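You operate a simulated robot arm through the tools that you are given. There is no shell and no other tool. Be economical: measure what you need, move in short steps, check, and stop when the job is done.

You are at the controls of a simulated two-armed robot. One attempt, no reset.

JOB
Swap sensor and hose between the low tanks and pump 300 ml.
Fine: blue hose onto the steel post first; sensor to the teal tank, hose to the clear one; pump into the jug, then jug onto the long drip tray; spill nothing. Set down upright: teal-handled jug.
Where things are to end (x, y in the base frame): teal-handled jug within 60 mm of [590, 480].

The check looks at the end state, three seconds after you hand in, the way a careful person would. Anything else that was tipped, shoved, dropped, spilled or broken makes it a failure.

ROBOT AND FRAMES
Two 7-joint arms with fingered hands on one trunk that stands fixed in place. Base frame: the origin is at the foot of the trunk, x ahead of it, y to its left, z up. Units: mm, degrees, N and s.
The left shoulder is at [70, 157, 1464], the right one opposite. With the tool pointing down near the work surface each hand reaches from about 100 to 520 mm from the base axis, measured 20 degrees to its own side. Payload 5 kg a hand.
The TCP of each hand is the grasp point between the finger pads, 31 mm short of the fingertips. In the tool frame z runs along the fingers and y along their closing line. Largest opening 156 mm; the body of the gripper starts 88 mm behind the TCP. The gripper is a hand of 4 fingers: y runs from the thumb to the fingers, the wrist lies at [0, 0, -249] in the tool frame, and closing takes about 1.5 s.
Orientation is told as [roll, pitch, yaw] about the base's x, y, z axes, in that order, counted from this pose: with the fingers straight down and closing along the base's y, the tool's x points along the base's -x, its y along +y and its z along -z.

CONTROLS
- The arms move only by the tool servo_tool. It takes "left_series", "right_series" or both (then of equal length, played together; a hand with none holds still); each is a list that holds one entry, the list of rows, each a list of 7 numbers: the turn, a rotation vector about the tool's x, y, z in units of 6 degrees (1.0 is 6 degrees), then the shift along the tool's x, y, z in units of 20 mm (1.0 is 20 mm), then the gripper command, from -1 (fully open) to 1 (shut), values between in proportion. In form: [[[rx, ry, rz, tx, ty, tz, claw], ...]]. A call has 1 to 12 rows; each row shifts and turns the commanded pose from where the row before left it, along the tool's axes as they then stand. A call with a number of a shift or a turn outside -1 to 1 is refused whole. A row lasts 0.2 s, in which the tool goes at most 50 mm and 8.6 degrees; a call with a longer step from one row to the next is refused whole, and so is a gripper value outside its range. Where a pose cannot be reached the arm comes as near as it can. A force on the tool above 40 N (or 10 N above the force at the start of the call, whichever is more), or a blocked arm, ends the call early, and 0.2 s more pass. Each finger travels about 108 mm/s and halts on what it meets, pressing with about 33 N; the grip force reading is that of the motor and also rises with nothing between the fingers. The clock runs only during rows and for 0.2 s after the last one: add rows that do not move to give the fingers time. It gives the time, the measured TCP pose, the force on the tool (base axes), the opening and the grip force at its end, in the units of the frame above (readings bear some noise), with the torque about the TCP (base axes, N m) and any sound that the robot's microphone picked up.
- Cameras (640 x 400 px; columns grow to the right, rows downward): "scene" is now at [134.7, 4.6, 1670.6]; the picture's right is [0.02, -1.00, 0.00], its down [-0.65, -0.01, -0.76] and it looks along [0.76, 0.02, -0.65] (base axes); focal length 309 px, centre (320, 200). "left" rides on the left gripper at [-72, 2, -111] in its tool frame; the picture's right is [-0.02, -1.00, 0.00], its down [0.84, -0.02, -0.54] and it looks along [0.54, -0.01, 0.84] (tool axes); focal length 234 px, centre (320, 200). "right" rides on the right gripper at [72, 2, -111] in its tool frame; the picture's right is [-0.02, 1.00, 0.00], its down [-0.84, -0.02, -0.54] and it looks along [-0.54, -0.01, 0.84] (tool axes); focal length 234 px, centre (320, 200).
- camera(camera): a new picture of that camera. It takes no simulated time.
- raise_lower(by): slides the trunk up (or, below 0, down) by that many mm; the arms and the scene camera ride with it, the base frame stays. It gives what a move gives, with no picture.
- preshape(shape, hand): the hand has 4 fingers and takes this shape, open, in about a second: jaw (thumb against the fingers, like two jaws); tri (thumb and two fingers); tip (a fingertip pinch); poke (one finger out to press); point (the index stretched); flat (the hand flat); cup (the hand cupped); fist (a fist). The gripper value then closes the fingers along that shape, each until it touches; the sizes above hold for jaw. It gives what a move gives, with no picture.
- pan_tilt(pan, tilt): turns the head with the scene camera to pan (to the left, within 86 degrees either way) and tilt (down, from -29 to 69), counted from straight ahead of the robot. It gives what a move gives.
- locate(camera, pixels): for up to 12 pixels [column, row] of the newest picture of that camera ("zoom" is the newest enlarged one), the place [x, y, z] in the base frame of the surface seen there, good to about 2 mm, but the place of the scene camera against the robot may be out by one fixed shift of up to 18 mm in any direction. It takes no simulated time.
- close_up(camera, box): a new picture of the part [left, top, right, bottom] of that camera's present view, enlarged. It takes no simulated time.
- close_job(): hands the job in; it is judged then, once.

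Work in short steps. Measure before you move; look again where a grasp or a placing could have gone wrong, and mend it. You have 80 turns and 56 pictures in all, those below and enlarged ones among them. Open the grippers and draw the arms clear of the work before you hand the job in, unless the task says otherwise.

The tools are called after "Call:" as name(argument=value, ...) on one line, values as JSON. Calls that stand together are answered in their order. servo_tool: Moves the arms, as the interface text tells. Its arguments: {"type":"object","properties":{"left_series":{"type":"array","items":{"type":"array","items":{"type":"array","items":{"type":"number"}}}},"right_series":{"type":"array","items":{"type":"array","items":{"type":"array","items":{"type":"number"}}}}},"required":[]} The other tools are called the same way: raise_lower (by) slides the trunk up or down; preshape (shape, hand) gives the hand a shape; pan_tilt (pan, tilt) turns the head that bears the scene camera; camera (camera) takes a picture; locate (camera, pixels) gives the place of the surface under pixels of a picture; close_up (camera, box) takes an enlarged picture of a part of a camera's view; close_job () hands the job in.

At the start:

```text
time_s: 0.0
left_tool_pos: [494.2, 205.3, 1444.1]
left_orientation: [0.2, -0.1, 0.0]
left_ft_force: [0.2, -0.6, -0.4]
left_moment: [0.02, -0.01, -0.03]
left_grip_width: 155.9
left_finger_force: 0.1
left_shape: jaw
right_tool_pos: [436.9, -121.4, 1495.0]
right_orientation: [0.1, 0.0, -0.1]
right_ft_force: [0.6, 0.8, 0.4]
right_moment: [-0.01, 0.02, -0.01]
right_grip_width: 156.1
right_finger_force: 0.0
right_shape: jaw
trunk travel left (down, up): [-850.0, 90.0]
head pan, tilt: [1.2, 40.5]
```

scene: 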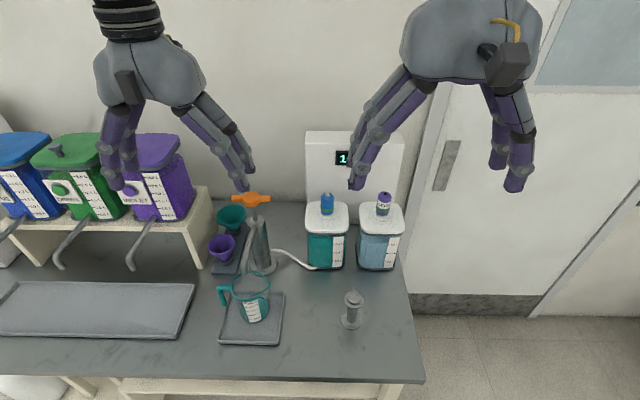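
right: 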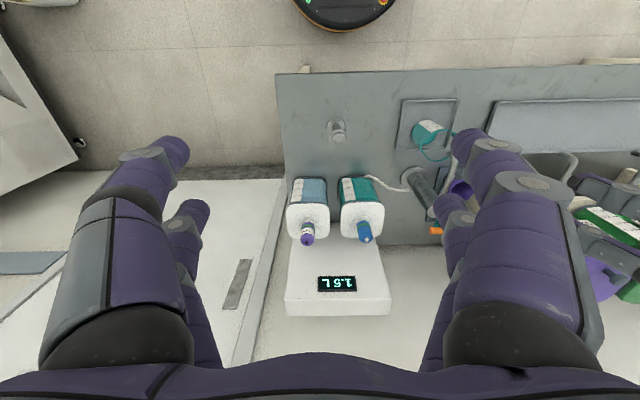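
left: 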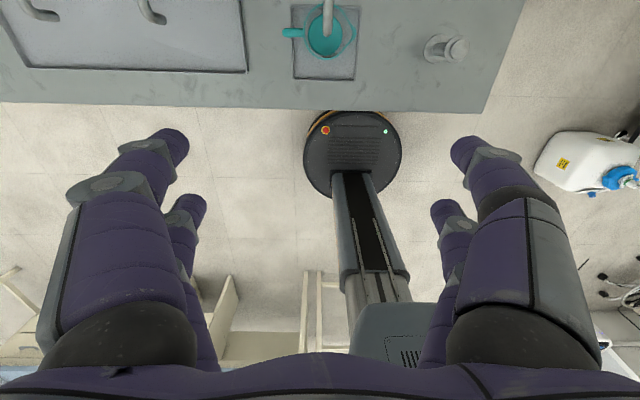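

I see two low tanks (teal at about (327,235), clear at about (380,235)) with a blue and a purple plug on top, a post at about (353,308) and the pump at about (258,235). I'll enlarge these before measuring.

Call:
close_up(camera="scene", box=[280, 120, 440, 340])

Call:
close_up(camera="scene", box=[190, 170, 350, 350])

```text
1.82 times, centred on (360, 230) of scene
```

zoom: 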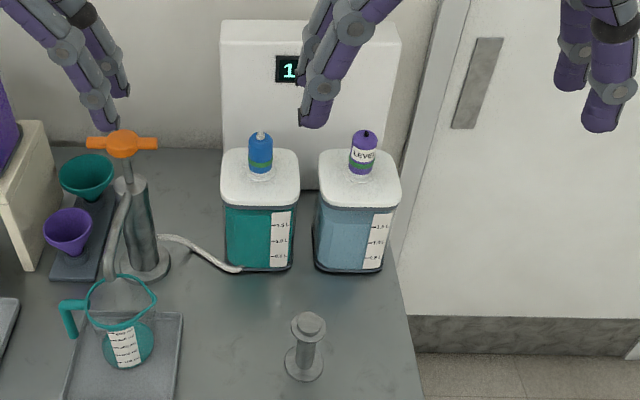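

```text
2.22 times, centred on (270, 260) of scene
```

zoom: 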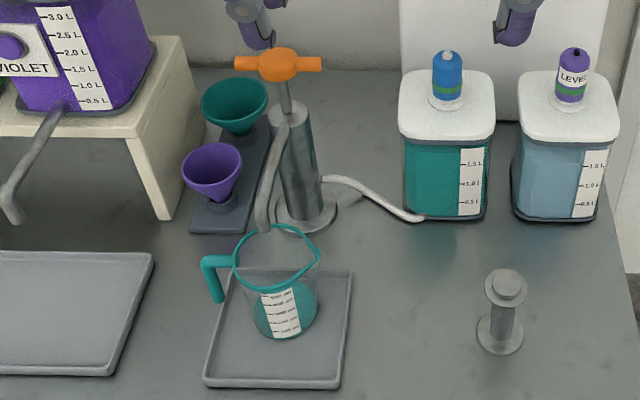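

Blue hose plug sits in the teal tank, purple LEVEL sensor in the clear one. I measure key points with both scene and right cameras (to find the scene camera's shift).

Call:
locate(camera="scene", pixels=[[327, 193], [327, 205], [384, 194], [384, 208], [354, 295], [352, 322], [258, 197], [240, 196], [267, 197], [222, 290], [250, 280], [255, 312]])

Call:
locate(camera="right", pixels=[[307, 241], [307, 228], [366, 241], [362, 228], [337, 127], [337, 138], [300, 210], [375, 210], [436, 231], [447, 154], [420, 110], [290, 90]])

Call:
close_up(camera="right", box=[280, 80, 480, 300])

Call:
close_up(camera="scene", box=[210, 270, 290, 350])

```text
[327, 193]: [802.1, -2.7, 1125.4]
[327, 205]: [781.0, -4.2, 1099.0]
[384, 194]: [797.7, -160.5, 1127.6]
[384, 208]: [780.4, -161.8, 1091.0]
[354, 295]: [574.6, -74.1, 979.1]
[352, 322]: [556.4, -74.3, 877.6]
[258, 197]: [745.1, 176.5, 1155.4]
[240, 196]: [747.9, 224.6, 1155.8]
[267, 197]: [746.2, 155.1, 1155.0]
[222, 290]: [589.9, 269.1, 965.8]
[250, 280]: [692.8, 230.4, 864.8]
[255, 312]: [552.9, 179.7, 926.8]
```

```text
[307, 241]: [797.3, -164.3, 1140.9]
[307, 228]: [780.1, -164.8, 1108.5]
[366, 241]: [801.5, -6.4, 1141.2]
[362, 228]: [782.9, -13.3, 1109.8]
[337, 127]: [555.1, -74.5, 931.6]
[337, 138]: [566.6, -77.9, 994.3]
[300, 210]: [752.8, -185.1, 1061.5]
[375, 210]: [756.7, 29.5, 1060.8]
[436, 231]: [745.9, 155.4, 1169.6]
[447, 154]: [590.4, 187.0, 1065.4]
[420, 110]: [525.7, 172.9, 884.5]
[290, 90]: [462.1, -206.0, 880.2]
```

```text
1.82 times, centred on (380, 190) of right
```

zoom: 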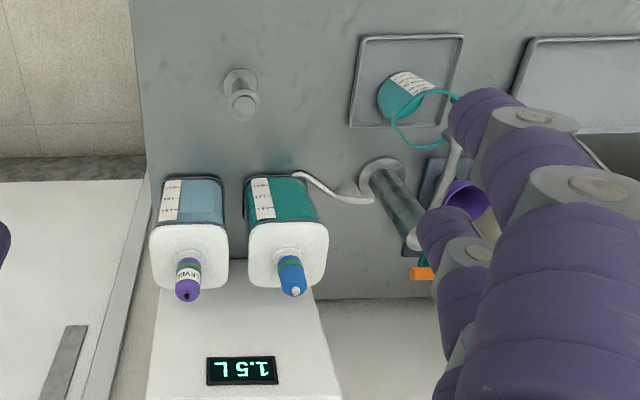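

```text
5.00 times, centred on (250, 310) of scene
```

zoom: 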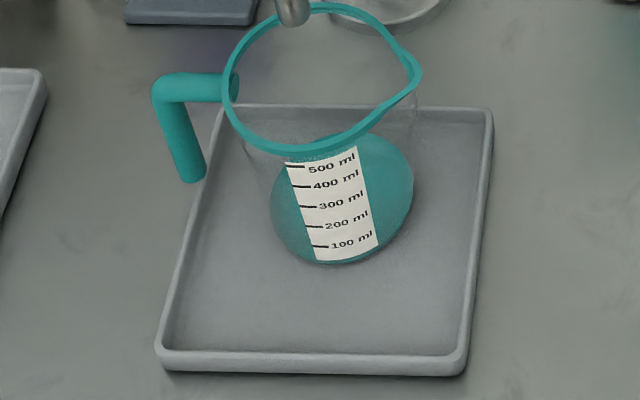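

Comparing, true ≈ scene + (0,-3,+15). Now I look left at the long tray, spouts and jug area.

Call:
pan_tilt(pan=25, tilt=45)

Call:
camera(camera="scene")

```text
time_s: 0.9
left_tool_pos: [494.1, 203.9, 1443.6]
left_orientation: [0.0, 0.0, 0.0]
left_ft_force: [0.5, 0.0, -0.4]
left_moment: [-0.02, 0.02, 0.02]
left_grip_width: 156.3
left_finger_force: 0.0
left_shape: jaw
right_tool_pos: [436.0, -121.3, 1495.6]
right_orientation: [-0.1, -0.1, -0.1]
right_ft_force: [0.8, -0.6, -0.4]
right_moment: [0.02, 0.0, 0.01]
right_grip_width: 155.8
right_finger_force: 0.1
right_shape: jaw
trunk travel left (down, up): [-850.0, 90.0]
head pan, tilt: [25.0, 45.0]
```

```text
48 pictures are left
```

scene: 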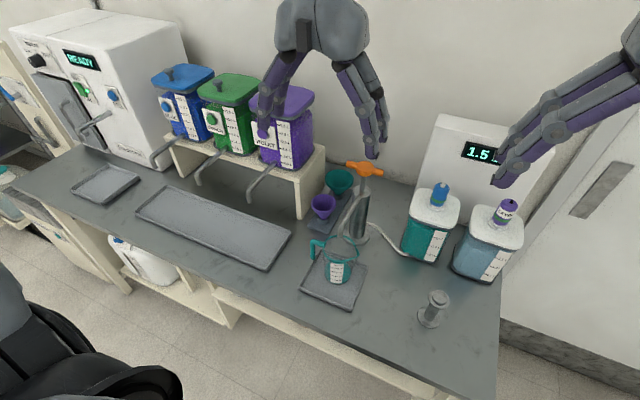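

The long tray runs (140,205)-(265,265), spouts at (250,195), (200,180), (155,160). I zoom on jug/pump and measure these.

Call:
locate(camera="scene", pixels=[[250, 199], [200, 182], [155, 163], [265, 268], [288, 236], [140, 210], [165, 188], [215, 230], [321, 214], [298, 213], [326, 158], [312, 242]])

Call:
close_up(camera="scene", box=[285, 150, 405, 320])

```text
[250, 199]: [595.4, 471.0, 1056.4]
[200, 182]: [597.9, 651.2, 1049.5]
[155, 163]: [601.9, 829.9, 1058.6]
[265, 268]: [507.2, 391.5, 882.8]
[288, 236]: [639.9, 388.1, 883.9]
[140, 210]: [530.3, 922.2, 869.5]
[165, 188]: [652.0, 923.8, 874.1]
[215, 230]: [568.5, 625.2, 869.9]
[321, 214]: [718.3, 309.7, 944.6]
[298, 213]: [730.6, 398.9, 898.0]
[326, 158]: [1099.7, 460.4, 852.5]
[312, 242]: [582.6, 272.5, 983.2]
```

```text
2.35 times, centred on (345, 235) of scene
```

zoom: 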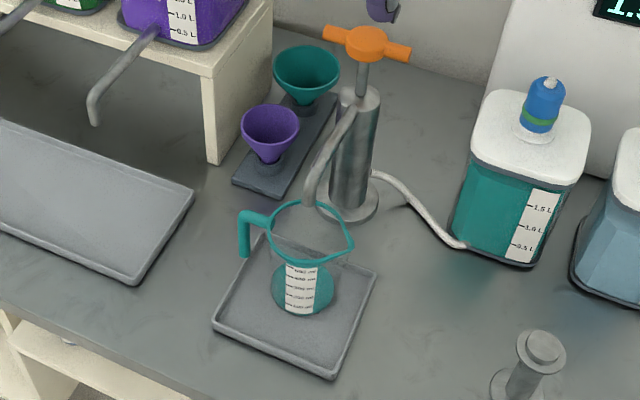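

I measure the jug rim, handle, pump spout tip and jug bottom on this enlarged view.

Call:
locate(camera="zoom", pixels=[[310, 265], [273, 230], [351, 243], [284, 208], [244, 250], [247, 216], [262, 221], [310, 200], [300, 312], [333, 33], [405, 52], [97, 122]])

Call:
locate(camera="left", pixels=[[325, 15], [290, 33], [352, 35], [324, 50], [318, 34], [243, 60], [445, 48], [296, 75], [352, 76], [455, 48], [160, 20], [56, 15]])

```text
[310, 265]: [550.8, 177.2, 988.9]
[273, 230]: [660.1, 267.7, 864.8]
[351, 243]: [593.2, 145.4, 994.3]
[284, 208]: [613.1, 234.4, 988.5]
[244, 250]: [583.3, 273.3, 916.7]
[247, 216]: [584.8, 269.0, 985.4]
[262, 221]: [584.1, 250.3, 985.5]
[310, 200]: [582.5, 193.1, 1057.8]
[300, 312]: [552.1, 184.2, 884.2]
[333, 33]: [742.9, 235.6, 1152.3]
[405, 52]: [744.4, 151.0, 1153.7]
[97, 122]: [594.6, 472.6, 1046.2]
```

```text
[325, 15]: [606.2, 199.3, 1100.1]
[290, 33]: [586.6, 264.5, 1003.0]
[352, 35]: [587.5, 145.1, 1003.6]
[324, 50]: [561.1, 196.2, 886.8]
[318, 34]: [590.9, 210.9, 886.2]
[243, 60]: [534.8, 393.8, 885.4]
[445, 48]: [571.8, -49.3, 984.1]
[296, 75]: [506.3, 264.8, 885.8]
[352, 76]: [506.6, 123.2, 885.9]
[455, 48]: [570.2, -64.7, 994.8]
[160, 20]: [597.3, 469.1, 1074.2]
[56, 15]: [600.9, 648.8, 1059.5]
```

Geometry is clear. I lower the trunk so the shoulders are near working height; the hands then stay at z≈1190/1240, above everything beneath them.

Call:
raise_lower(by=-240)

```text
time_s: 3.4
left_tool_pos: [494.3, 204.1, 1203.5]
left_orientation: [0.1, 0.0, 0.0]
left_ft_force: [-0.6, -0.5, 0.0]
left_moment: [0.0, -0.01, 0.03]
left_grip_width: 155.9
left_finger_force: 0.1
left_shape: jaw
right_tool_pos: [435.2, -122.1, 1255.7]
right_orientation: [0.0, 0.1, 0.0]
right_ft_force: [-0.2, 0.2, 0.2]
right_moment: [0.02, -0.01, 0.01]
right_grip_width: 155.7
right_finger_force: 0.1
right_shape: jaw
trunk travel left (down, up): [-610.0, 330.0]
head pan, tilt: [25.0, 45.0]
```

Rotate the right hand to pitch −60 while bringing it forward toward (585,−22,1255).

Call:
servo_tool(right_series=[[[0, -1, 0, -0.75, 0.5, 0.04, 0], [0, -1, 0, -0.74, 0.5, 0.12, 0], [0, -1, 0, -0.72, 0.5, 0.19, 0], [0, -1, 0, -0.7, 0.5, 0.27, 0], [0, -1, 0, -0.67, 0.5, 0.34, 0], [0, -1, 0, -0.63, 0.5, 0.41, 0], [0, -1, 0, -0.58, 0.5, 0.47, 0], [0, -1, 0, -0.53, 0.5, 0.53, 0], [0, -1, 0, -0.47, 0.5, 0.58, 0], [0, -1, 0, -0.41, 0.5, 0.63, 0], [0, 0, 0, 0, 0, 0, 0]]])

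Call:
camera(camera="right")

```text
time_s: 5.8
left_tool_pos: [493.6, 203.9, 1203.6]
left_orientation: [-0.1, 0.1, 0.1]
left_ft_force: [-0.1, 0.6, -0.2]
left_moment: [0.0, 0.01, -0.05]
left_grip_width: 155.9
left_finger_force: 0.0
left_shape: jaw
right_tool_pos: [585.4, -20.7, 1248.1]
right_orientation: [0.0, -60.1, -0.2]
right_ft_force: [-0.1, 0.0, -0.4]
right_moment: [0.02, 0.02, 0.03]
right_grip_width: 78.6
right_finger_force: 0.0
right_shape: jaw
trunk travel left (down, up): [-610.0, 330.0]
head pan, tilt: [25.0, 45.0]
```

```text
46 pictures are left
```

right: 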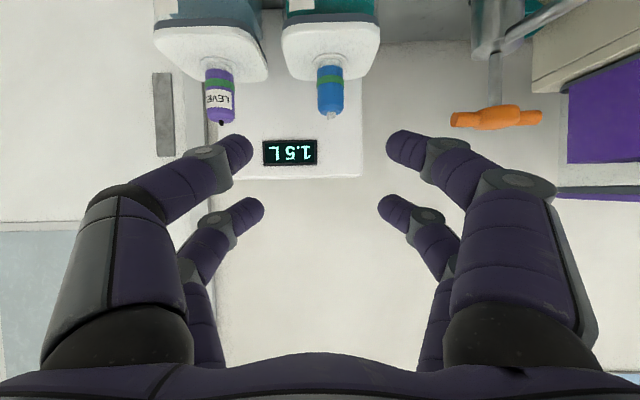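

The hand camera sees both plugs: blue at (330,90), sensor at (218,95). I measure their shape.

Call:
locate(camera="right", pixels=[[330, 115], [330, 95], [319, 95], [342, 95], [329, 80], [328, 66], [300, 45], [360, 45], [218, 95], [219, 78], [208, 96], [234, 96]])

Call:
close_up(camera="right", box=[150, 0, 390, 150])

```text
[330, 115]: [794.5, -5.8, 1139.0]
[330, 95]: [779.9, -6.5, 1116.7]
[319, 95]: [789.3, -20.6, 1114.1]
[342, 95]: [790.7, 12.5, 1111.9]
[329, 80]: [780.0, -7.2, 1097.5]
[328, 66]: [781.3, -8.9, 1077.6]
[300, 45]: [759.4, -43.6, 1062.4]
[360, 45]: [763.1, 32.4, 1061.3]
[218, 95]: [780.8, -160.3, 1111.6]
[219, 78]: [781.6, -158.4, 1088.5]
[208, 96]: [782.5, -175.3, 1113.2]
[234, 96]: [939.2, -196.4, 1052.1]
```

```text
2.67 times, centred on (270, 75) of right
```

zoom: 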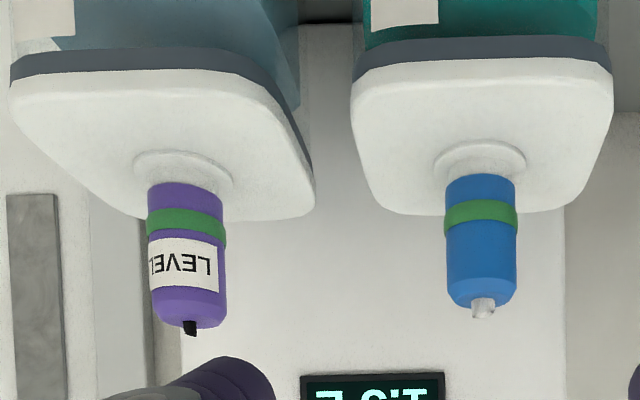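

I want the actual spread of the digits, so I measure the fingertips in the right picture.

Call:
locate(camera="right", pixels=[[240, 146], [252, 207], [397, 145], [390, 205], [210, 152], [435, 150], [219, 222], [425, 220]])

```text
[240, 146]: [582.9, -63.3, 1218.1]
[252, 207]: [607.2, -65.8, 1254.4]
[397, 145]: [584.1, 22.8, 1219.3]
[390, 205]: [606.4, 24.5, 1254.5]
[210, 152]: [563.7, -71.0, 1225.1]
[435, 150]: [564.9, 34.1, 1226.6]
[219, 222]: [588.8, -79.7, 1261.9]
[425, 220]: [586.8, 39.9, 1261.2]
```

Digits are two each side, ±22 mm across; grasp height 1112 clears the lid. I approach along the finger axis in two stages: 180 mm now, with y +15.

Call:
servo_tool(right_series=[[[0, 0, 0, 0.6, 0.75, 1, 0], [0, 0, 0, 0, 0, 1, 0], [0, 0, 0, 0, 0, 1, 0], [0, 0, 0, 0, 0, 1, 0], [0, 0, 0, 0, 0, 1, 0], [0, 0, 0, 0, 0, 1, 0], [0, 0, 0, 0, 0, 1, 0], [0, 0, 0, 0, 0, 1, 0], [0, 0, 0, 0, 0, 1, 0], [0, 0, 0, 0, 0, 0, 0]]])

Call:
camera(camera="right")

```text
time_s: 8.0
left_tool_pos: [494.2, 204.5, 1203.8]
left_orientation: [0.1, 0.0, -0.1]
left_ft_force: [-0.3, -0.4, -0.6]
left_moment: [0.01, 0.01, -0.01]
left_grip_width: 155.7
left_finger_force: 0.2
left_shape: jaw
right_tool_pos: [737.1, -6.3, 1146.6]
right_orientation: [0.2, -60.1, -0.1]
right_ft_force: [0.1, -0.6, -0.8]
right_moment: [0.01, 0.02, -0.01]
right_grip_width: 78.4
right_finger_force: 0.1
right_shape: jaw
trunk travel left (down, up): [-610.0, 330.0]
head pan, tilt: [25.0, 45.0]
```

```text
44 pictures are left
```

right: 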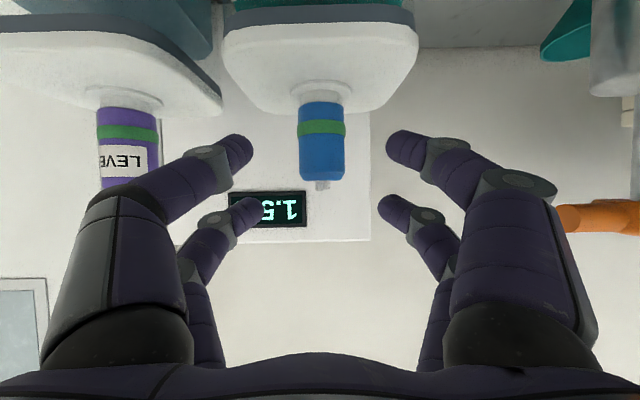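

Blue plug at (322,140) lies between the digits. Advance the last 70 mm.

Call:
servo_tool(right_series=[[[0, 0, 0, 0, 0, 1, 0], [0, 0, 0, 0, 0, 1, 0], [0, 0, 0, 0, 0, 1, 0], [0, 0, 0, 0, 0, 0.5, 0], [0, 0, 0, 0, 0, 0, 0]]])

Call:
camera(camera="right")

```text
time_s: 9.2
left_tool_pos: [493.7, 203.9, 1204.1]
left_orientation: [0.0, 0.1, 0.1]
left_ft_force: [0.0, 0.7, 0.4]
left_moment: [-0.01, -0.01, 0.02]
left_grip_width: 155.8
left_finger_force: 0.1
left_shape: jaw
right_tool_pos: [797.4, -6.8, 1113.8]
right_orientation: [0.1, -60.0, -0.1]
right_ft_force: [-0.5, -0.1, -0.2]
right_moment: [0.04, 0.0, -0.04]
right_grip_width: 78.5
right_finger_force: 0.1
right_shape: jaw
trunk travel left (down, up): [-610.0, 330.0]
head pan, tilt: [25.0, 45.0]
```

```text
43 pictures are left
```

right: 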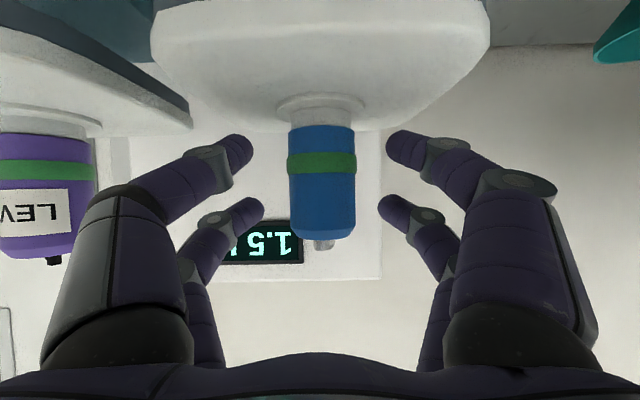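

Pose is right (797,−7,1114), plug between the pads. Close the hand.

Call:
servo_tool(right_series=[[[0, 0, 0, 0, 0, 0, 0.5], [0, 0, 0, 0, 0, 0, 0.7], [0, 0, 0, 0, 0, 0, 1], [0, 0, 0, 0, 0, 0, 1], [0, 0, 0, 0, 0, 0, 1], [0, 0, 0, 0, 0, 0, 1]]])

```text
time_s: 10.6
left_tool_pos: [496.2, 203.6, 1202.9]
left_orientation: [0.1, 0.1, 0.0]
left_ft_force: [-0.2, 0.5, 0.3]
left_moment: [0.04, 0.01, 0.02]
left_grip_width: 155.8
left_finger_force: 0.1
left_shape: jaw
right_tool_pos: [799.2, -7.8, 1111.8]
right_orientation: [0.1, -59.9, -0.2]
right_ft_force: [11.5, 1.0, 2.4]
right_moment: [-0.07, 0.64, -0.05]
right_grip_width: 24.2
right_finger_force: 32.7
right_shape: jaw
trunk travel left (down, up): [-610.0, 330.0]
head pan, tilt: [25.0, 45.0]
```

Gripped at 24 mm, 33 N. Lift straight up 50 mm slowly and look.

Call:
servo_tool(right_series=[[[0, 0, 0, -0.43, 0, -0.25, 1], [0, 0, 0, -0.43, 0, -0.25, 1], [0, 0, 0, -0.43, 0, -0.25, 1], [0, 0, 0, -0.43, 0, -0.25, 1], [0, 0, 0, -0.43, 0, -0.25, 1], [0, 0, 0, 0, 0, 0, 1]]])

Call:
camera(camera="right")

```text
time_s: 12.0
left_tool_pos: [495.9, 205.9, 1203.7]
left_orientation: [0.1, 0.0, 0.0]
left_ft_force: [0.4, -0.6, -0.8]
left_moment: [-0.02, 0.0, -0.01]
left_grip_width: 156.0
left_finger_force: 0.1
left_shape: jaw
right_tool_pos: [795.7, -8.1, 1162.3]
right_orientation: [0.1, -60.0, -0.3]
right_ft_force: [0.0, -0.8, -1.4]
right_moment: [0.0, -0.03, 0.02]
right_grip_width: 23.0
right_finger_force: 33.0
right_shape: jaw
trunk travel left (down, up): [-610.0, 330.0]
head pan, tilt: [25.0, 45.0]
```

```text
42 pictures are left
```

right: 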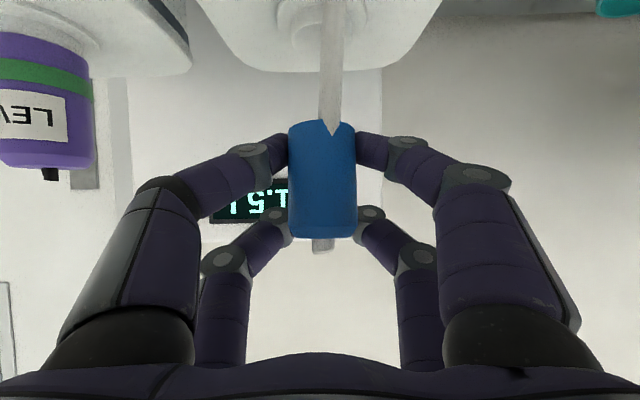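

The plug is out; the green band is gone (seating indicator) and a pale tube hangs at (330,80). Check with scene camera.

Call:
pan_tilt(pan=-2, tilt=30)

Call:
close_up(camera="scene", box=[190, 50, 450, 370])

```text
time_s: 12.9
left_tool_pos: [494.0, 205.5, 1203.9]
left_orientation: [0.0, -0.1, 0.0]
left_ft_force: [0.5, -0.3, -0.2]
left_moment: [0.05, 0.0, 0.0]
left_grip_width: 156.0
left_finger_force: 0.0
left_shape: jaw
right_tool_pos: [796.7, -7.3, 1162.7]
right_orientation: [0.1, -60.0, -0.2]
right_ft_force: [-0.3, 1.3, -0.6]
right_moment: [0.01, 0.01, -0.01]
right_grip_width: 22.8
right_finger_force: 32.8
right_shape: jaw
trunk travel left (down, up): [-610.0, 330.0]
head pan, tilt: [-2.0, 30.0]
```

```text
1.25 times, centred on (320, 210) of scene
```

zoom: 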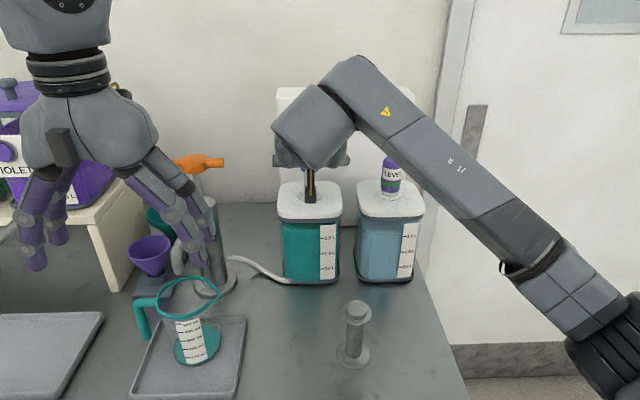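

I measure the pale tube to see whether it hangs below the plug.

Call:
locate(camera="right", pixels=[[335, 128], [332, 110], [330, 80], [330, 50], [330, 20], [330, 3], [310, 160], [310, 200], [292, 15], [310, 40]])

Call:
close_up(camera="right", box=[220, 0, 440, 140])

```text
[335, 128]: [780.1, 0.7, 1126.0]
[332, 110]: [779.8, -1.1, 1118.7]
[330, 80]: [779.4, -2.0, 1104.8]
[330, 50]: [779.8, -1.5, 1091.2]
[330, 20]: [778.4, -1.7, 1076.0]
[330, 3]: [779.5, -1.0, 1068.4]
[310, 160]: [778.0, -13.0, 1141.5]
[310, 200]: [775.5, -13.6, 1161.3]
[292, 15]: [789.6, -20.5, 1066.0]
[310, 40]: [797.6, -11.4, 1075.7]
```

```text
2.86 times, centred on (330, 70) of right
```

zoom: 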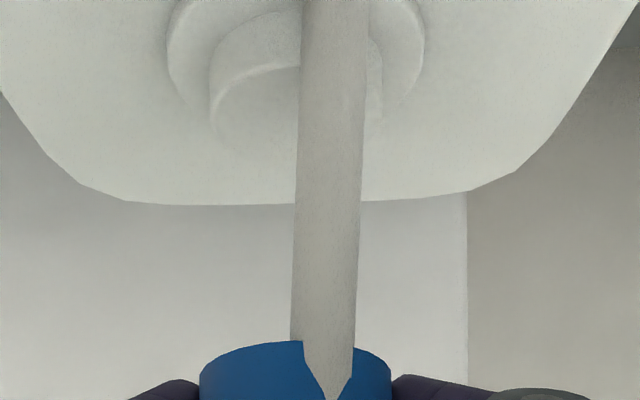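

The plug caps over a spigot and the hose hangs from its side. Move back 160 mm at height, then over to the post's y.

Call:
servo_tool(right_series=[[[0, 0, 0, 0.5, 0, -0.866, 1], [0, 0, 0, 0.5, 0, -0.866, 1], [0, 0, 0, 0.5, 0, -0.866, 1], [0, 0, 0, 0.5, 0, -0.866, 1], [0, 0, 0, 0.5, -0.86, -0.866, 1], [0, 0, 0, 0.5, -0.86, -0.866, 1], [0, 0, 0, 0.5, -0.86, -0.866, 1], [0, 0, 0, 0.5, -0.86, -0.866, 1], [0, 0, 0, 0, 0, 0, 1]]])

Call:
camera(camera="scene")

```text
time_s: 14.9
left_tool_pos: [494.7, 204.0, 1203.0]
left_orientation: [0.0, 0.0, 0.0]
left_ft_force: [-0.3, -1.6, 0.0]
left_moment: [0.0, -0.02, 0.02]
left_grip_width: 156.1
left_finger_force: 0.0
left_shape: jaw
right_tool_pos: [637.3, -74.8, 1164.2]
right_orientation: [-0.1, -60.0, -0.1]
right_ft_force: [0.8, 0.0, -0.8]
right_moment: [-0.03, 0.0, 0.0]
right_grip_width: 23.0
right_finger_force: 33.3
right_shape: jaw
trunk travel left (down, up): [-610.0, 330.0]
head pan, tilt: [-2.0, 30.0]
```

```text
39 pictures are left
```

scene: 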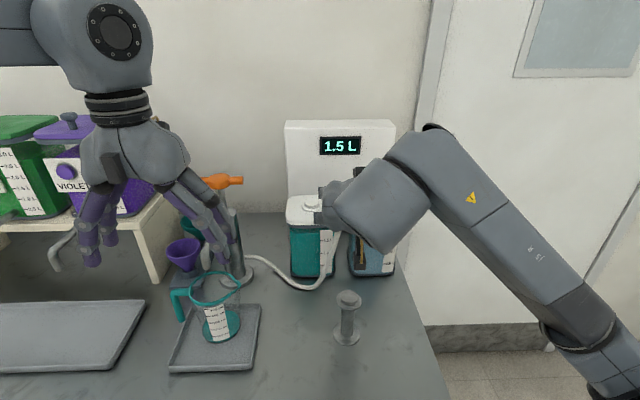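

Hose follows the plug freely. Measure the post top in this picture.

Call:
locate(camera="scene", pixels=[[349, 295], [340, 299], [358, 299], [349, 302], [349, 306], [337, 301], [361, 301], [346, 340]])

Call:
close_up(camera="scene", box=[300, 270, 400, 360])

```text
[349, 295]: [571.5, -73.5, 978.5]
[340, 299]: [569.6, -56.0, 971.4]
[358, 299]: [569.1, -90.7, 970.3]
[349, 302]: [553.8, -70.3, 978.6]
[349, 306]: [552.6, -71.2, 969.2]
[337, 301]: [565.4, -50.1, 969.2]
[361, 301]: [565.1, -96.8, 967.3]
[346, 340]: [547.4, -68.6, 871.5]
```

```text
4.44 times, centred on (350, 315) of scene
```

zoom: 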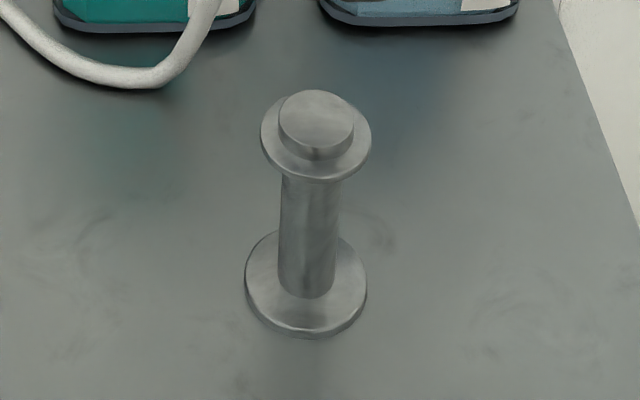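

I measure the stub's top edges on the enlarged picture.

Call:
locate(camera="zoom", pixels=[[316, 120], [282, 118], [351, 120], [316, 93], [316, 144], [265, 140], [368, 140], [316, 172]])

Call:
locate(camera="scene", pixels=[[311, 203], [225, 182], [300, 212]])

```text
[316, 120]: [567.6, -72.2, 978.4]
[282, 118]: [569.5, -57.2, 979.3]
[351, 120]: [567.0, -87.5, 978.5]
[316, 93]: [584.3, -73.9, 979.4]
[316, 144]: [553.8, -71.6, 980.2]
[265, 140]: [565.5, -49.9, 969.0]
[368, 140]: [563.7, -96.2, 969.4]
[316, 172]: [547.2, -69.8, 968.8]
```

```text
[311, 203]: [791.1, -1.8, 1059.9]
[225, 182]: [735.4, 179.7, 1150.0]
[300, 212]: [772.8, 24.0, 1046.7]
```

Post centre ≈ (568,−76), stub top z≈994, flange 984. Move over it with the plug bottom ~45 mm above, and check with the hand camera.

Call:
servo_tool(right_series=[[[0, 0, 0, 0.86, 0, -0.168, 1], [0, 0, 0, 0.86, 0, -0.168, 1], [0, 0, 0, 0.86, 0, -0.168, 1], [0, 0, 0, 0.86, 0, -0.168, 1], [0, 0, 0, 0.86, 0, -0.168, 1], [0, 0, 0, 0.86, 0, -0.168, 1], [0, 0, 0, 0, 0, 0, 1]]])

Call:
camera(camera="right")

```text
time_s: 16.5
left_tool_pos: [494.8, 204.6, 1203.9]
left_orientation: [0.1, 0.0, 0.0]
left_ft_force: [-0.2, 0.2, 0.5]
left_moment: [-0.01, -0.03, -0.01]
left_grip_width: 156.0
left_finger_force: 0.1
left_shape: jaw
right_tool_pos: [565.1, -76.7, 1082.5]
right_orientation: [0.2, -60.0, -0.2]
right_ft_force: [0.4, 0.3, -1.3]
right_moment: [0.04, -0.01, 0.0]
right_grip_width: 22.9
right_finger_force: 33.1
right_shape: jaw
trunk travel left (down, up): [-610.0, 330.0]
head pan, tilt: [-2.0, 30.0]
```

```text
37 pictures are left
```

right: 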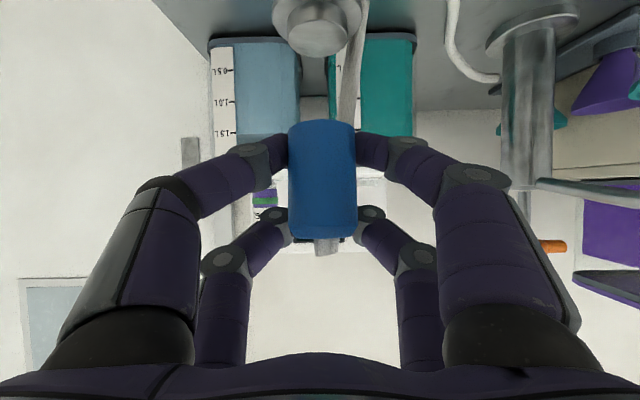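

Post stub at (318,35), plug at (322,180). Measure both in this view.

Call:
locate(camera="right", pixels=[[318, 52], [288, 35], [347, 35], [318, 42], [275, 15], [360, 12], [292, 180], [353, 180], [322, 180], [322, 126]])

```text
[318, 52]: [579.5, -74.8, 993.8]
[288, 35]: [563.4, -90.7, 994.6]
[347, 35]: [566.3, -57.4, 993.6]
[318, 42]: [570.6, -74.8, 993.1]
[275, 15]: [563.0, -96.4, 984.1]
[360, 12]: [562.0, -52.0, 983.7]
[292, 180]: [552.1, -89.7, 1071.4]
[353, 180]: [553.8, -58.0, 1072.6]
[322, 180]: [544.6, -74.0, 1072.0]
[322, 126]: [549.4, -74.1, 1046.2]
```

Plug front surface seems to lean (top toward robot). Measure its tilt along the centre line.

Call:
locate(camera="right", pixels=[[322, 123], [322, 132], [322, 145], [322, 160], [322, 170], [322, 185], [322, 200], [322, 215], [322, 228], [300, 130], [300, 220], [345, 220]])

```text
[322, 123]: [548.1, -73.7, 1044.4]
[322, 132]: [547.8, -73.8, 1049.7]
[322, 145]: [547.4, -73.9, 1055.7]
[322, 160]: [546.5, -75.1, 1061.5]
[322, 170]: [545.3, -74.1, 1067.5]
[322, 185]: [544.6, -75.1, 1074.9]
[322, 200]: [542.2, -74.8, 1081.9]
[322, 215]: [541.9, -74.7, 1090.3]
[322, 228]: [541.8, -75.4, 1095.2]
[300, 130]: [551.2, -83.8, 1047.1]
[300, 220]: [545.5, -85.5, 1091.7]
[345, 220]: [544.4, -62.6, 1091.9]
```

Lean is about 7°. Rotate the hand +7.2° about y and shift +8.5 mm in x so the plug is upright over the stub; recheck.

Call:
servo_tool(right_series=[[[0, 0.6, 0, 0, 0, 0, 1], [0, 0.6, 0, 0, 0, 0, 1], [0, 0, 0, -0.257, 0, 0.339, 1], [0, 0, 0, 0, 0, 0, 1]]])

Call:
camera(camera="right")

Call:
locate(camera="right", pixels=[[322, 128], [322, 140], [322, 160], [322, 180], [322, 200], [322, 225], [318, 40], [318, 48], [318, 56], [318, 62], [300, 170], [345, 170]])

```text
time_s: 17.5
left_tool_pos: [494.0, 205.2, 1203.5]
left_orientation: [0.0, 0.0, 0.1]
left_ft_force: [-0.1, 0.3, 0.7]
left_moment: [-0.01, 0.02, 0.03]
left_grip_width: 155.9
left_finger_force: 0.1
left_shape: jaw
right_tool_pos: [575.4, -76.1, 1083.2]
right_orientation: [0.0, -52.8, -0.1]
right_ft_force: [1.1, 0.4, -0.7]
right_moment: [0.01, -0.01, -0.02]
right_grip_width: 22.8
right_finger_force: 33.1
right_shape: jaw
trunk travel left (down, up): [-610.0, 330.0]
head pan, tilt: [-2.0, 30.0]
```

```text
36 pictures are left
```

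right: 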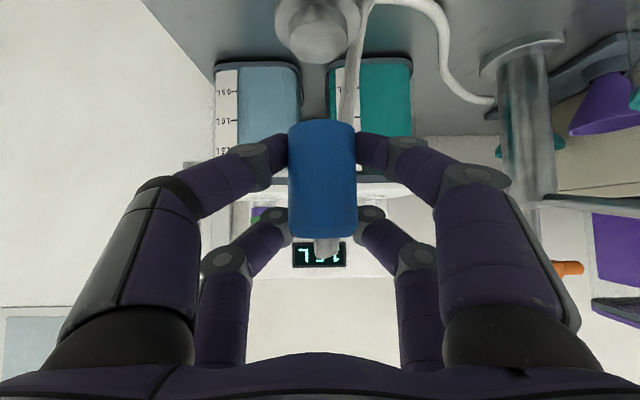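

```text
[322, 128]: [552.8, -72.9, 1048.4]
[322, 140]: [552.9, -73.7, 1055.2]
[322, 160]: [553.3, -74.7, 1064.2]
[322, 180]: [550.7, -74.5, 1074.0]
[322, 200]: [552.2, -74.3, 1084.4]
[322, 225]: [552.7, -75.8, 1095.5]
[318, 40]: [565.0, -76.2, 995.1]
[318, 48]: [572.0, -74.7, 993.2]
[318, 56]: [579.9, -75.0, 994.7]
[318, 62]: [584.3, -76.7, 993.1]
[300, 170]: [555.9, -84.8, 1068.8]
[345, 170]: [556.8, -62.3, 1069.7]
```

Plug is upright and centred (569,−74) over the stub (568.5,−75). Lower 44 mm, then check force.

Call:
servo_tool(right_series=[[[0, 0, 0, 0.4, 0, 0.302, 1], [0, 0, 0, 0.4, 0, 0.302, 1], [0, 0, 0, 0.4, 0, 0.302, 1], [0, 0, 0, 0.4, 0, 0.302, 1], [0, 0, 0, 0.2, 0, 0.151, 1], [0, 0, 0, 0, 0, 0, 1]]])

Call:
camera(camera="right")

```text
time_s: 18.9
left_tool_pos: [493.6, 204.5, 1202.1]
left_orientation: [0.0, 0.0, 0.1]
left_ft_force: [0.6, -0.7, 0.7]
left_moment: [0.01, 0.03, 0.01]
left_grip_width: 155.7
left_finger_force: 0.1
left_shape: jaw
right_tool_pos: [576.0, -73.8, 1038.4]
right_orientation: [0.0, -52.9, -0.1]
right_ft_force: [0.9, 1.0, 0.1]
right_moment: [-0.04, 0.01, 0.03]
right_grip_width: 22.8
right_finger_force: 33.2
right_shape: jaw
trunk travel left (down, up): [-610.0, 330.0]
head pan, tilt: [-2.0, 30.0]
```

```text
35 pictures are left
```

right: 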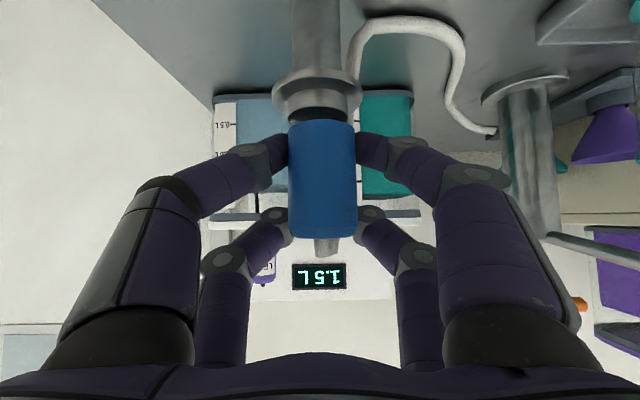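

Aligned, stub just below plug. Lower in 4 mm steps until contact.

Call:
servo_tool(right_series=[[[0, 0, 0, 0.16, 0, 0.121, 1], [0, 0, 0, 0.16, 0, 0.121, 1], [0, 0, 0, 0.16, 0, 0.121, 1], [0, 0, 0, 0.16, 0, 0.121, 1], [0, 0, 0, 0.08, 0, 0.06, 1], [0, 0, 0, 0, 0, 0, 1]]])

Call:
camera(camera="right")

```text
time_s: 20.0
left_tool_pos: [492.0, 203.9, 1202.4]
left_orientation: [0.1, -0.1, -0.1]
left_ft_force: [0.1, 0.2, -0.3]
left_moment: [0.01, 0.02, 0.04]
left_grip_width: 156.0
left_finger_force: 0.1
left_shape: jaw
right_tool_pos: [577.5, -75.7, 1030.2]
right_orientation: [0.7, -54.1, -0.6]
right_ft_force: [-4.9, -0.8, 18.3]
right_moment: [-0.13, 0.53, -0.04]
right_grip_width: 23.2
right_finger_force: 32.6
right_shape: jaw
trunk travel left (down, up): [-610.0, 330.0]
head pan, tilt: [-2.0, 30.0]
stopped in row 5 (right hand): the force on the tool passed its limit at 42 N (the readings are from after the stop); the commanded pose is now the measured one
```

```text
34 pictures are left
```

right: 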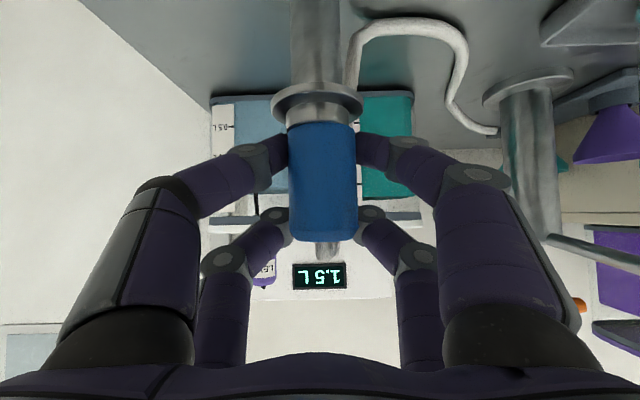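

Contact at z 1030: plug bottom rests at the stub top (994), same as on the tank's spigot (1075). Zoom to see alignment and band.

Call:
close_up(camera="right", box=[250, 60, 400, 160])

Call:
locate(camera="right", pixels=[[322, 130], [322, 150], [322, 180], [322, 210], [322, 230], [292, 115], [352, 115], [320, 115], [322, 122], [292, 150], [352, 150]])

```text
4.00 times, centred on (325, 110) of right
```

zoom: 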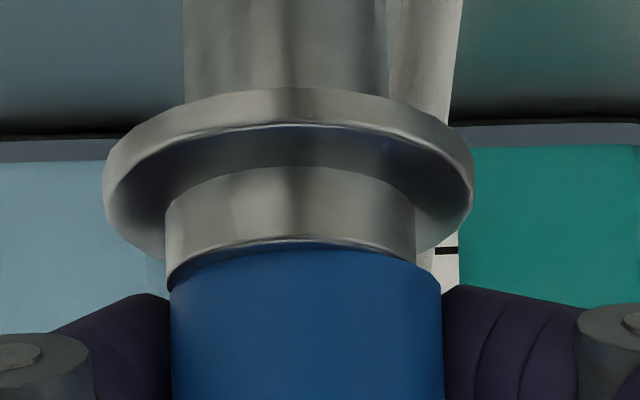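

```text
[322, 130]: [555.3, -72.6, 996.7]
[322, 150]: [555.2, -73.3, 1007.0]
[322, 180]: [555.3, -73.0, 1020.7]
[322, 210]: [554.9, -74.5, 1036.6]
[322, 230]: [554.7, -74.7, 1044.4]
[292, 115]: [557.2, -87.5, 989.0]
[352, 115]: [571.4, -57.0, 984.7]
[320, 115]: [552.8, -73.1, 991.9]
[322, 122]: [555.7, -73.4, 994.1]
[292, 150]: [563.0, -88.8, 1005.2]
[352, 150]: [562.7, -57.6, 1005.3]
```

Plug sits ~3 mm forward and ~2 mm left of the stub axis. Raise 2 mm, shift (−3,−2), and lower again.

Call:
servo_tool(right_series=[[[0, 0, 0, 0.013, -0.1, -0.188, 1], [0, 0, 0, 0, 0, 0, 1], [0, 0, 0, 0.081, 0, 0.059, 1], [0, 0, 0, 0.081, 0, 0.059, 1], [0, 0, 0, 0, 0, 0, 1]]])

Call:
close_up(camera="right", box=[220, 60, 420, 260])

```text
time_s: 21.2
left_tool_pos: [491.6, 204.9, 1205.9]
left_orientation: [0.0, -0.1, 0.0]
left_ft_force: [-0.2, 0.5, -1.2]
left_moment: [0.04, 0.03, 0.02]
left_grip_width: 155.7
left_finger_force: 0.1
left_shape: jaw
right_tool_pos: [575.1, -78.5, 1029.5]
right_orientation: [0.5, -54.2, -0.7]
right_ft_force: [7.3, 0.9, 38.9]
right_moment: [0.15, 0.12, -0.1]
right_grip_width: 23.1
right_finger_force: 33.5
right_shape: jaw
trunk travel left (down, up): [-610.0, 330.0]
head pan, tilt: [-2.0, 30.0]
```

```text
2.00 times, centred on (320, 160) of right
```

zoom: 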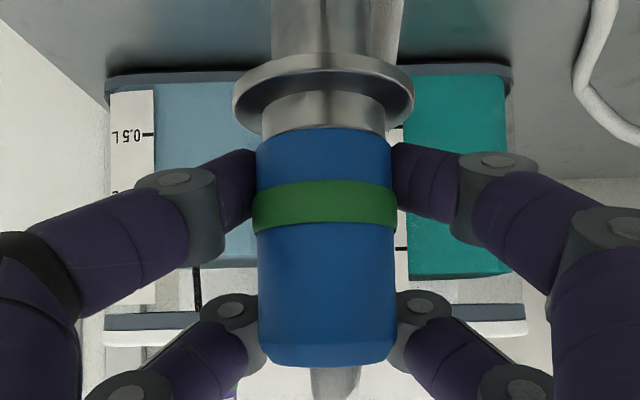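

The green band appeared: the hose is latched on the post. Open and back out along the finger axis.

Call:
servo_tool(right_series=[[[0, 0, 0, -0.07, 0, -0.05, 0.4], [0, 0, 0, 0, 0, 0, 0], [0, 0, 0, 0, 0, 0, 0], [0, 0, 0, 0, 0, 0, 0], [0, 0, 0, 0, 0, -0.5, 0], [0, 0, 0, 0, 0, -1, 0], [0, 0, 0, 0, 0, -1, 0], [0, 0, 0, 0, 0, -1, 0], [0, 0, 0, 0, 0, -1, 0], [0, 0, 0, 0, 0, 0, 0]]])

Call:
camera(camera="right")

```text
time_s: 23.4
left_tool_pos: [494.3, 206.1, 1202.7]
left_orientation: [-0.1, 0.0, 0.1]
left_ft_force: [0.7, 0.1, 0.8]
left_moment: [0.01, 0.04, 0.03]
left_grip_width: 155.8
left_finger_force: 0.0
left_shape: jaw
right_tool_pos: [502.3, -76.8, 1079.1]
right_orientation: [0.4, -53.4, -0.7]
right_ft_force: [1.1, 0.2, 3.5]
right_moment: [-0.02, 0.27, -0.02]
right_grip_width: 77.8
right_finger_force: 0.1
right_shape: jaw
trunk travel left (down, up): [-610.0, 330.0]
head pan, tilt: [-2.0, 30.0]
```

```text
31 pictures are left
```

right: 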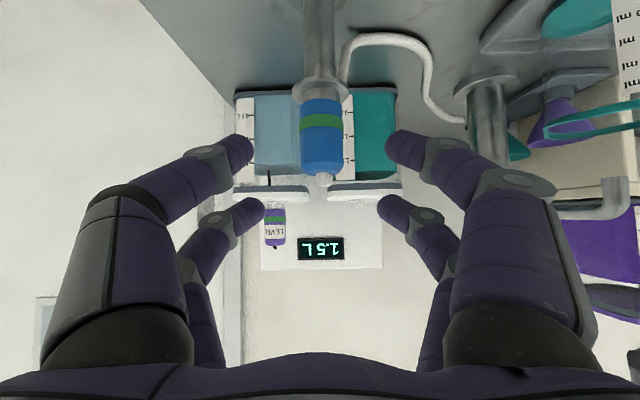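

Hose parked cleanly. Now raise, turn back to pitch −60 and head for the sensor at (798,−162).

Call:
servo_tool(right_series=[[[0, -0.55, 0, -0.75, 0, -0.5, 0], [0, -0.55, 0, -0.77, 0, -0.47, 0], [0, 0, 0, -0.78, 0, -0.45, 0], [0, 0, 0, -0.78, 0, -0.45, 0], [0, 0, 0, -0.78, 0, -0.45, 0], [0, 0, 0, -0.78, 0, -0.45, 0], [0, 0, 0, -0.5, -0.71, 0.866, 0], [0, 0, 0, -0.5, -0.71, 0.866, 0], [0, 0, 0, -0.5, -0.71, 0.866, 0], [0, 0, 0, -0.5, -0.71, 0.866, 0], [0, 0, 0, -0.5, -0.71, 0.866, 0], [0, 0, 0, -0.5, -0.71, 0.866, 0]]])

Call:
camera(camera="right")

```text
time_s: 26.0
left_tool_pos: [492.7, 204.4, 1202.7]
left_orientation: [0.0, 0.1, 0.0]
left_ft_force: [-0.2, 0.0, 0.4]
left_moment: [-0.04, -0.02, 0.01]
left_grip_width: 155.9
left_finger_force: 0.1
left_shape: jaw
right_tool_pos: [632.4, -159.3, 1190.1]
right_orientation: [0.4, -60.2, -0.6]
right_ft_force: [0.0, 0.5, -0.2]
right_moment: [0.01, 0.01, 0.01]
right_grip_width: 77.7
right_finger_force: 0.1
right_shape: jaw
right hand out of reach, approached as far as the arm can: row 1, 2
trunk travel left (down, up): [-610.0, 330.0]
head pan, tilt: [-2.0, 30.0]
```

```text
30 pictures are left
```

right: 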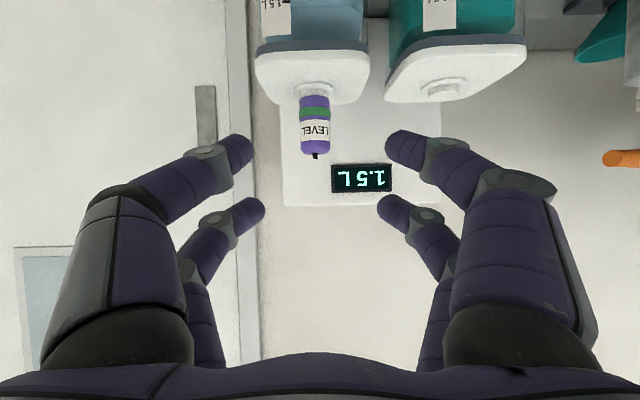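

Measure the sensor (314,125) and the free teal spigot (440,88).

Call:
locate(camera="right", pixels=[[314, 148], [314, 130], [301, 125], [328, 125], [314, 112], [314, 99], [314, 92], [444, 90], [425, 90], [460, 87], [442, 95], [440, 84]])

Call:
close_up(camera="right", box=[250, 40, 530, 170])

```text
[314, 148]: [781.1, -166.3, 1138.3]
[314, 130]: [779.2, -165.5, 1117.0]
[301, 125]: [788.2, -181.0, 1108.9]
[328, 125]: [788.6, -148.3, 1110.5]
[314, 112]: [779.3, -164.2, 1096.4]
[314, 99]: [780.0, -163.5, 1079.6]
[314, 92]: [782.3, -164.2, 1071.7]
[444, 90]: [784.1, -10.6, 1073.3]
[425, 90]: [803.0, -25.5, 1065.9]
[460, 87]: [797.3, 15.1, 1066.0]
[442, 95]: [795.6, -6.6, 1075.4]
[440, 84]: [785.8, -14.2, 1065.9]
```

```text
2.29 times, centred on (390, 105) of right
```

zoom: 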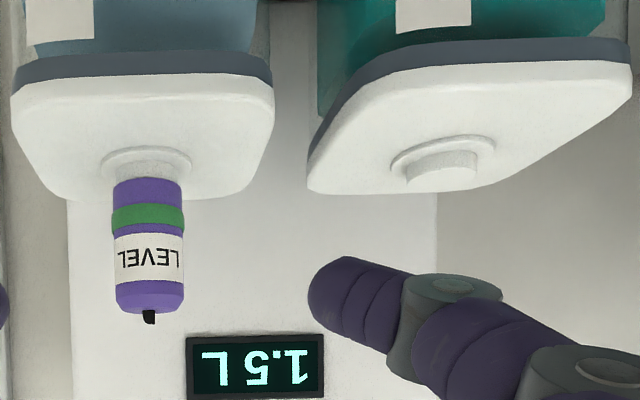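

Sensor centre (796,−165). Advance 180 mm along the finger axis with small corrections, then look.

Call:
servo_tool(right_series=[[[0, 0, 0, -0.71, -0.29, 1, 0], [0, 0, 0, 0, 0, 1, 0], [0, 0, 0, 0, 0, 1, 0], [0, 0, 0, 0, 0, 1, 0], [0, 0, 0, 0, 0, 1, 0], [0, 0, 0, 0, 0, 1, 0], [0, 0, 0, 0, 0, 1, 0], [0, 0, 0, 0, 0, 1, 0], [0, 0, 0, 0, 0, 1, 0], [0, 0, 0, 0, 0, 0, 0]]])

Call:
camera(camera="right")

```text
time_s: 28.2
left_tool_pos: [494.0, 205.2, 1203.0]
left_orientation: [0.0, 0.0, -0.1]
left_ft_force: [-0.9, -0.2, 0.5]
left_moment: [-0.01, -0.02, -0.04]
left_grip_width: 155.9
left_finger_force: 0.1
left_shape: jaw
right_tool_pos: [795.9, -163.4, 1110.8]
right_orientation: [0.5, -60.2, -0.6]
right_ft_force: [-0.5, 0.2, -0.2]
right_moment: [0.01, -0.03, 0.0]
right_grip_width: 77.7
right_finger_force: 0.1
right_shape: jaw
trunk travel left (down, up): [-610.0, 330.0]
head pan, tilt: [-2.0, 30.0]
```

```text
28 pictures are left
```

right: 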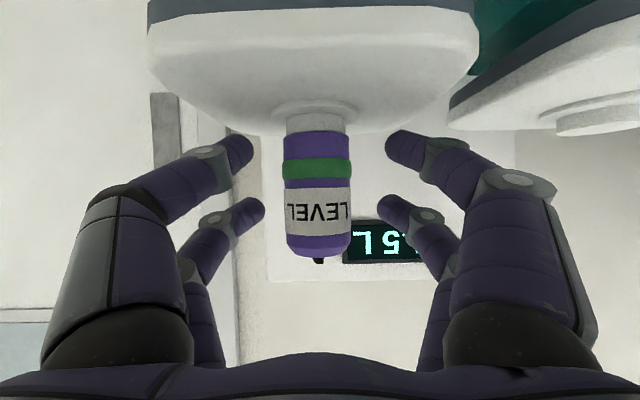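

Sensor sits between the digits at (317,195). Close, then lift 45 mm.

Call:
servo_tool(right_series=[[[0, 0, 0, 0, 0, 0, 0.5], [0, 0, 0, 0, 0, 0, 0.7], [0, 0, 0, 0, 0, 0, 1], [0, 0, 0, 0, 0, 0, 1], [0, 0, 0, 0, 0, 0, 1], [0, 0, 0, 0, 0, 0, 1], [0, 0, 0, -0.43, 0, -0.25, 1], [0, 0, 0, -0.43, 0, -0.25, 1], [0, 0, 0, -0.43, 0, -0.25, 1], [0, 0, 0, -0.43, 0, -0.25, 1], [0, 0, 0, -0.21, 0, -0.125, 1], [0, 0, 0, 0, 0, 0, 1]]])

Call:
camera(camera="right")

```text
time_s: 30.8
left_tool_pos: [494.5, 204.4, 1202.8]
left_orientation: [0.0, 0.0, 0.0]
left_ft_force: [1.3, 0.0, 0.9]
left_moment: [0.0, 0.02, 0.0]
left_grip_width: 155.7
left_finger_force: 0.1
left_shape: jaw
right_tool_pos: [797.8, -165.0, 1156.2]
right_orientation: [0.6, -60.2, -0.6]
right_ft_force: [-2.8, -0.6, -1.3]
right_moment: [-0.03, 0.24, -0.12]
right_grip_width: 22.4
right_finger_force: 33.4
right_shape: jaw
trunk travel left (down, up): [-610.0, 330.0]
head pan, tilt: [-2.0, 30.0]
```

```text
27 pictures are left
```

right: 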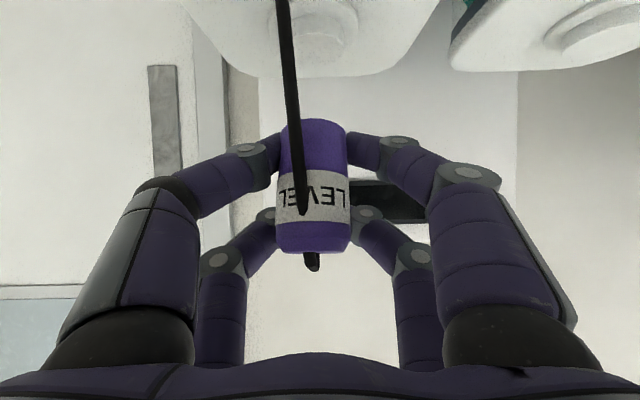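

Sensor is free, cable trailing. Measure its tilt.

Call:
locate(camera="right", pixels=[[322, 124], [322, 145], [322, 165], [322, 185], [322, 205], [322, 225], [322, 245], [283, 140], [344, 140], [280, 235], [347, 235]])

```text
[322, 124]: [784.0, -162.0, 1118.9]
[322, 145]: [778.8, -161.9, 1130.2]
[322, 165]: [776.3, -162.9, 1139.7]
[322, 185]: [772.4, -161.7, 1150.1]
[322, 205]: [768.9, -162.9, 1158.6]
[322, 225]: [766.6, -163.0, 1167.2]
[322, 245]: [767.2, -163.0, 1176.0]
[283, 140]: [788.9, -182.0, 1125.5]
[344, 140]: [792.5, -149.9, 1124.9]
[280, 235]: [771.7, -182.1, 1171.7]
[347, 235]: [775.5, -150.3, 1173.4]
```

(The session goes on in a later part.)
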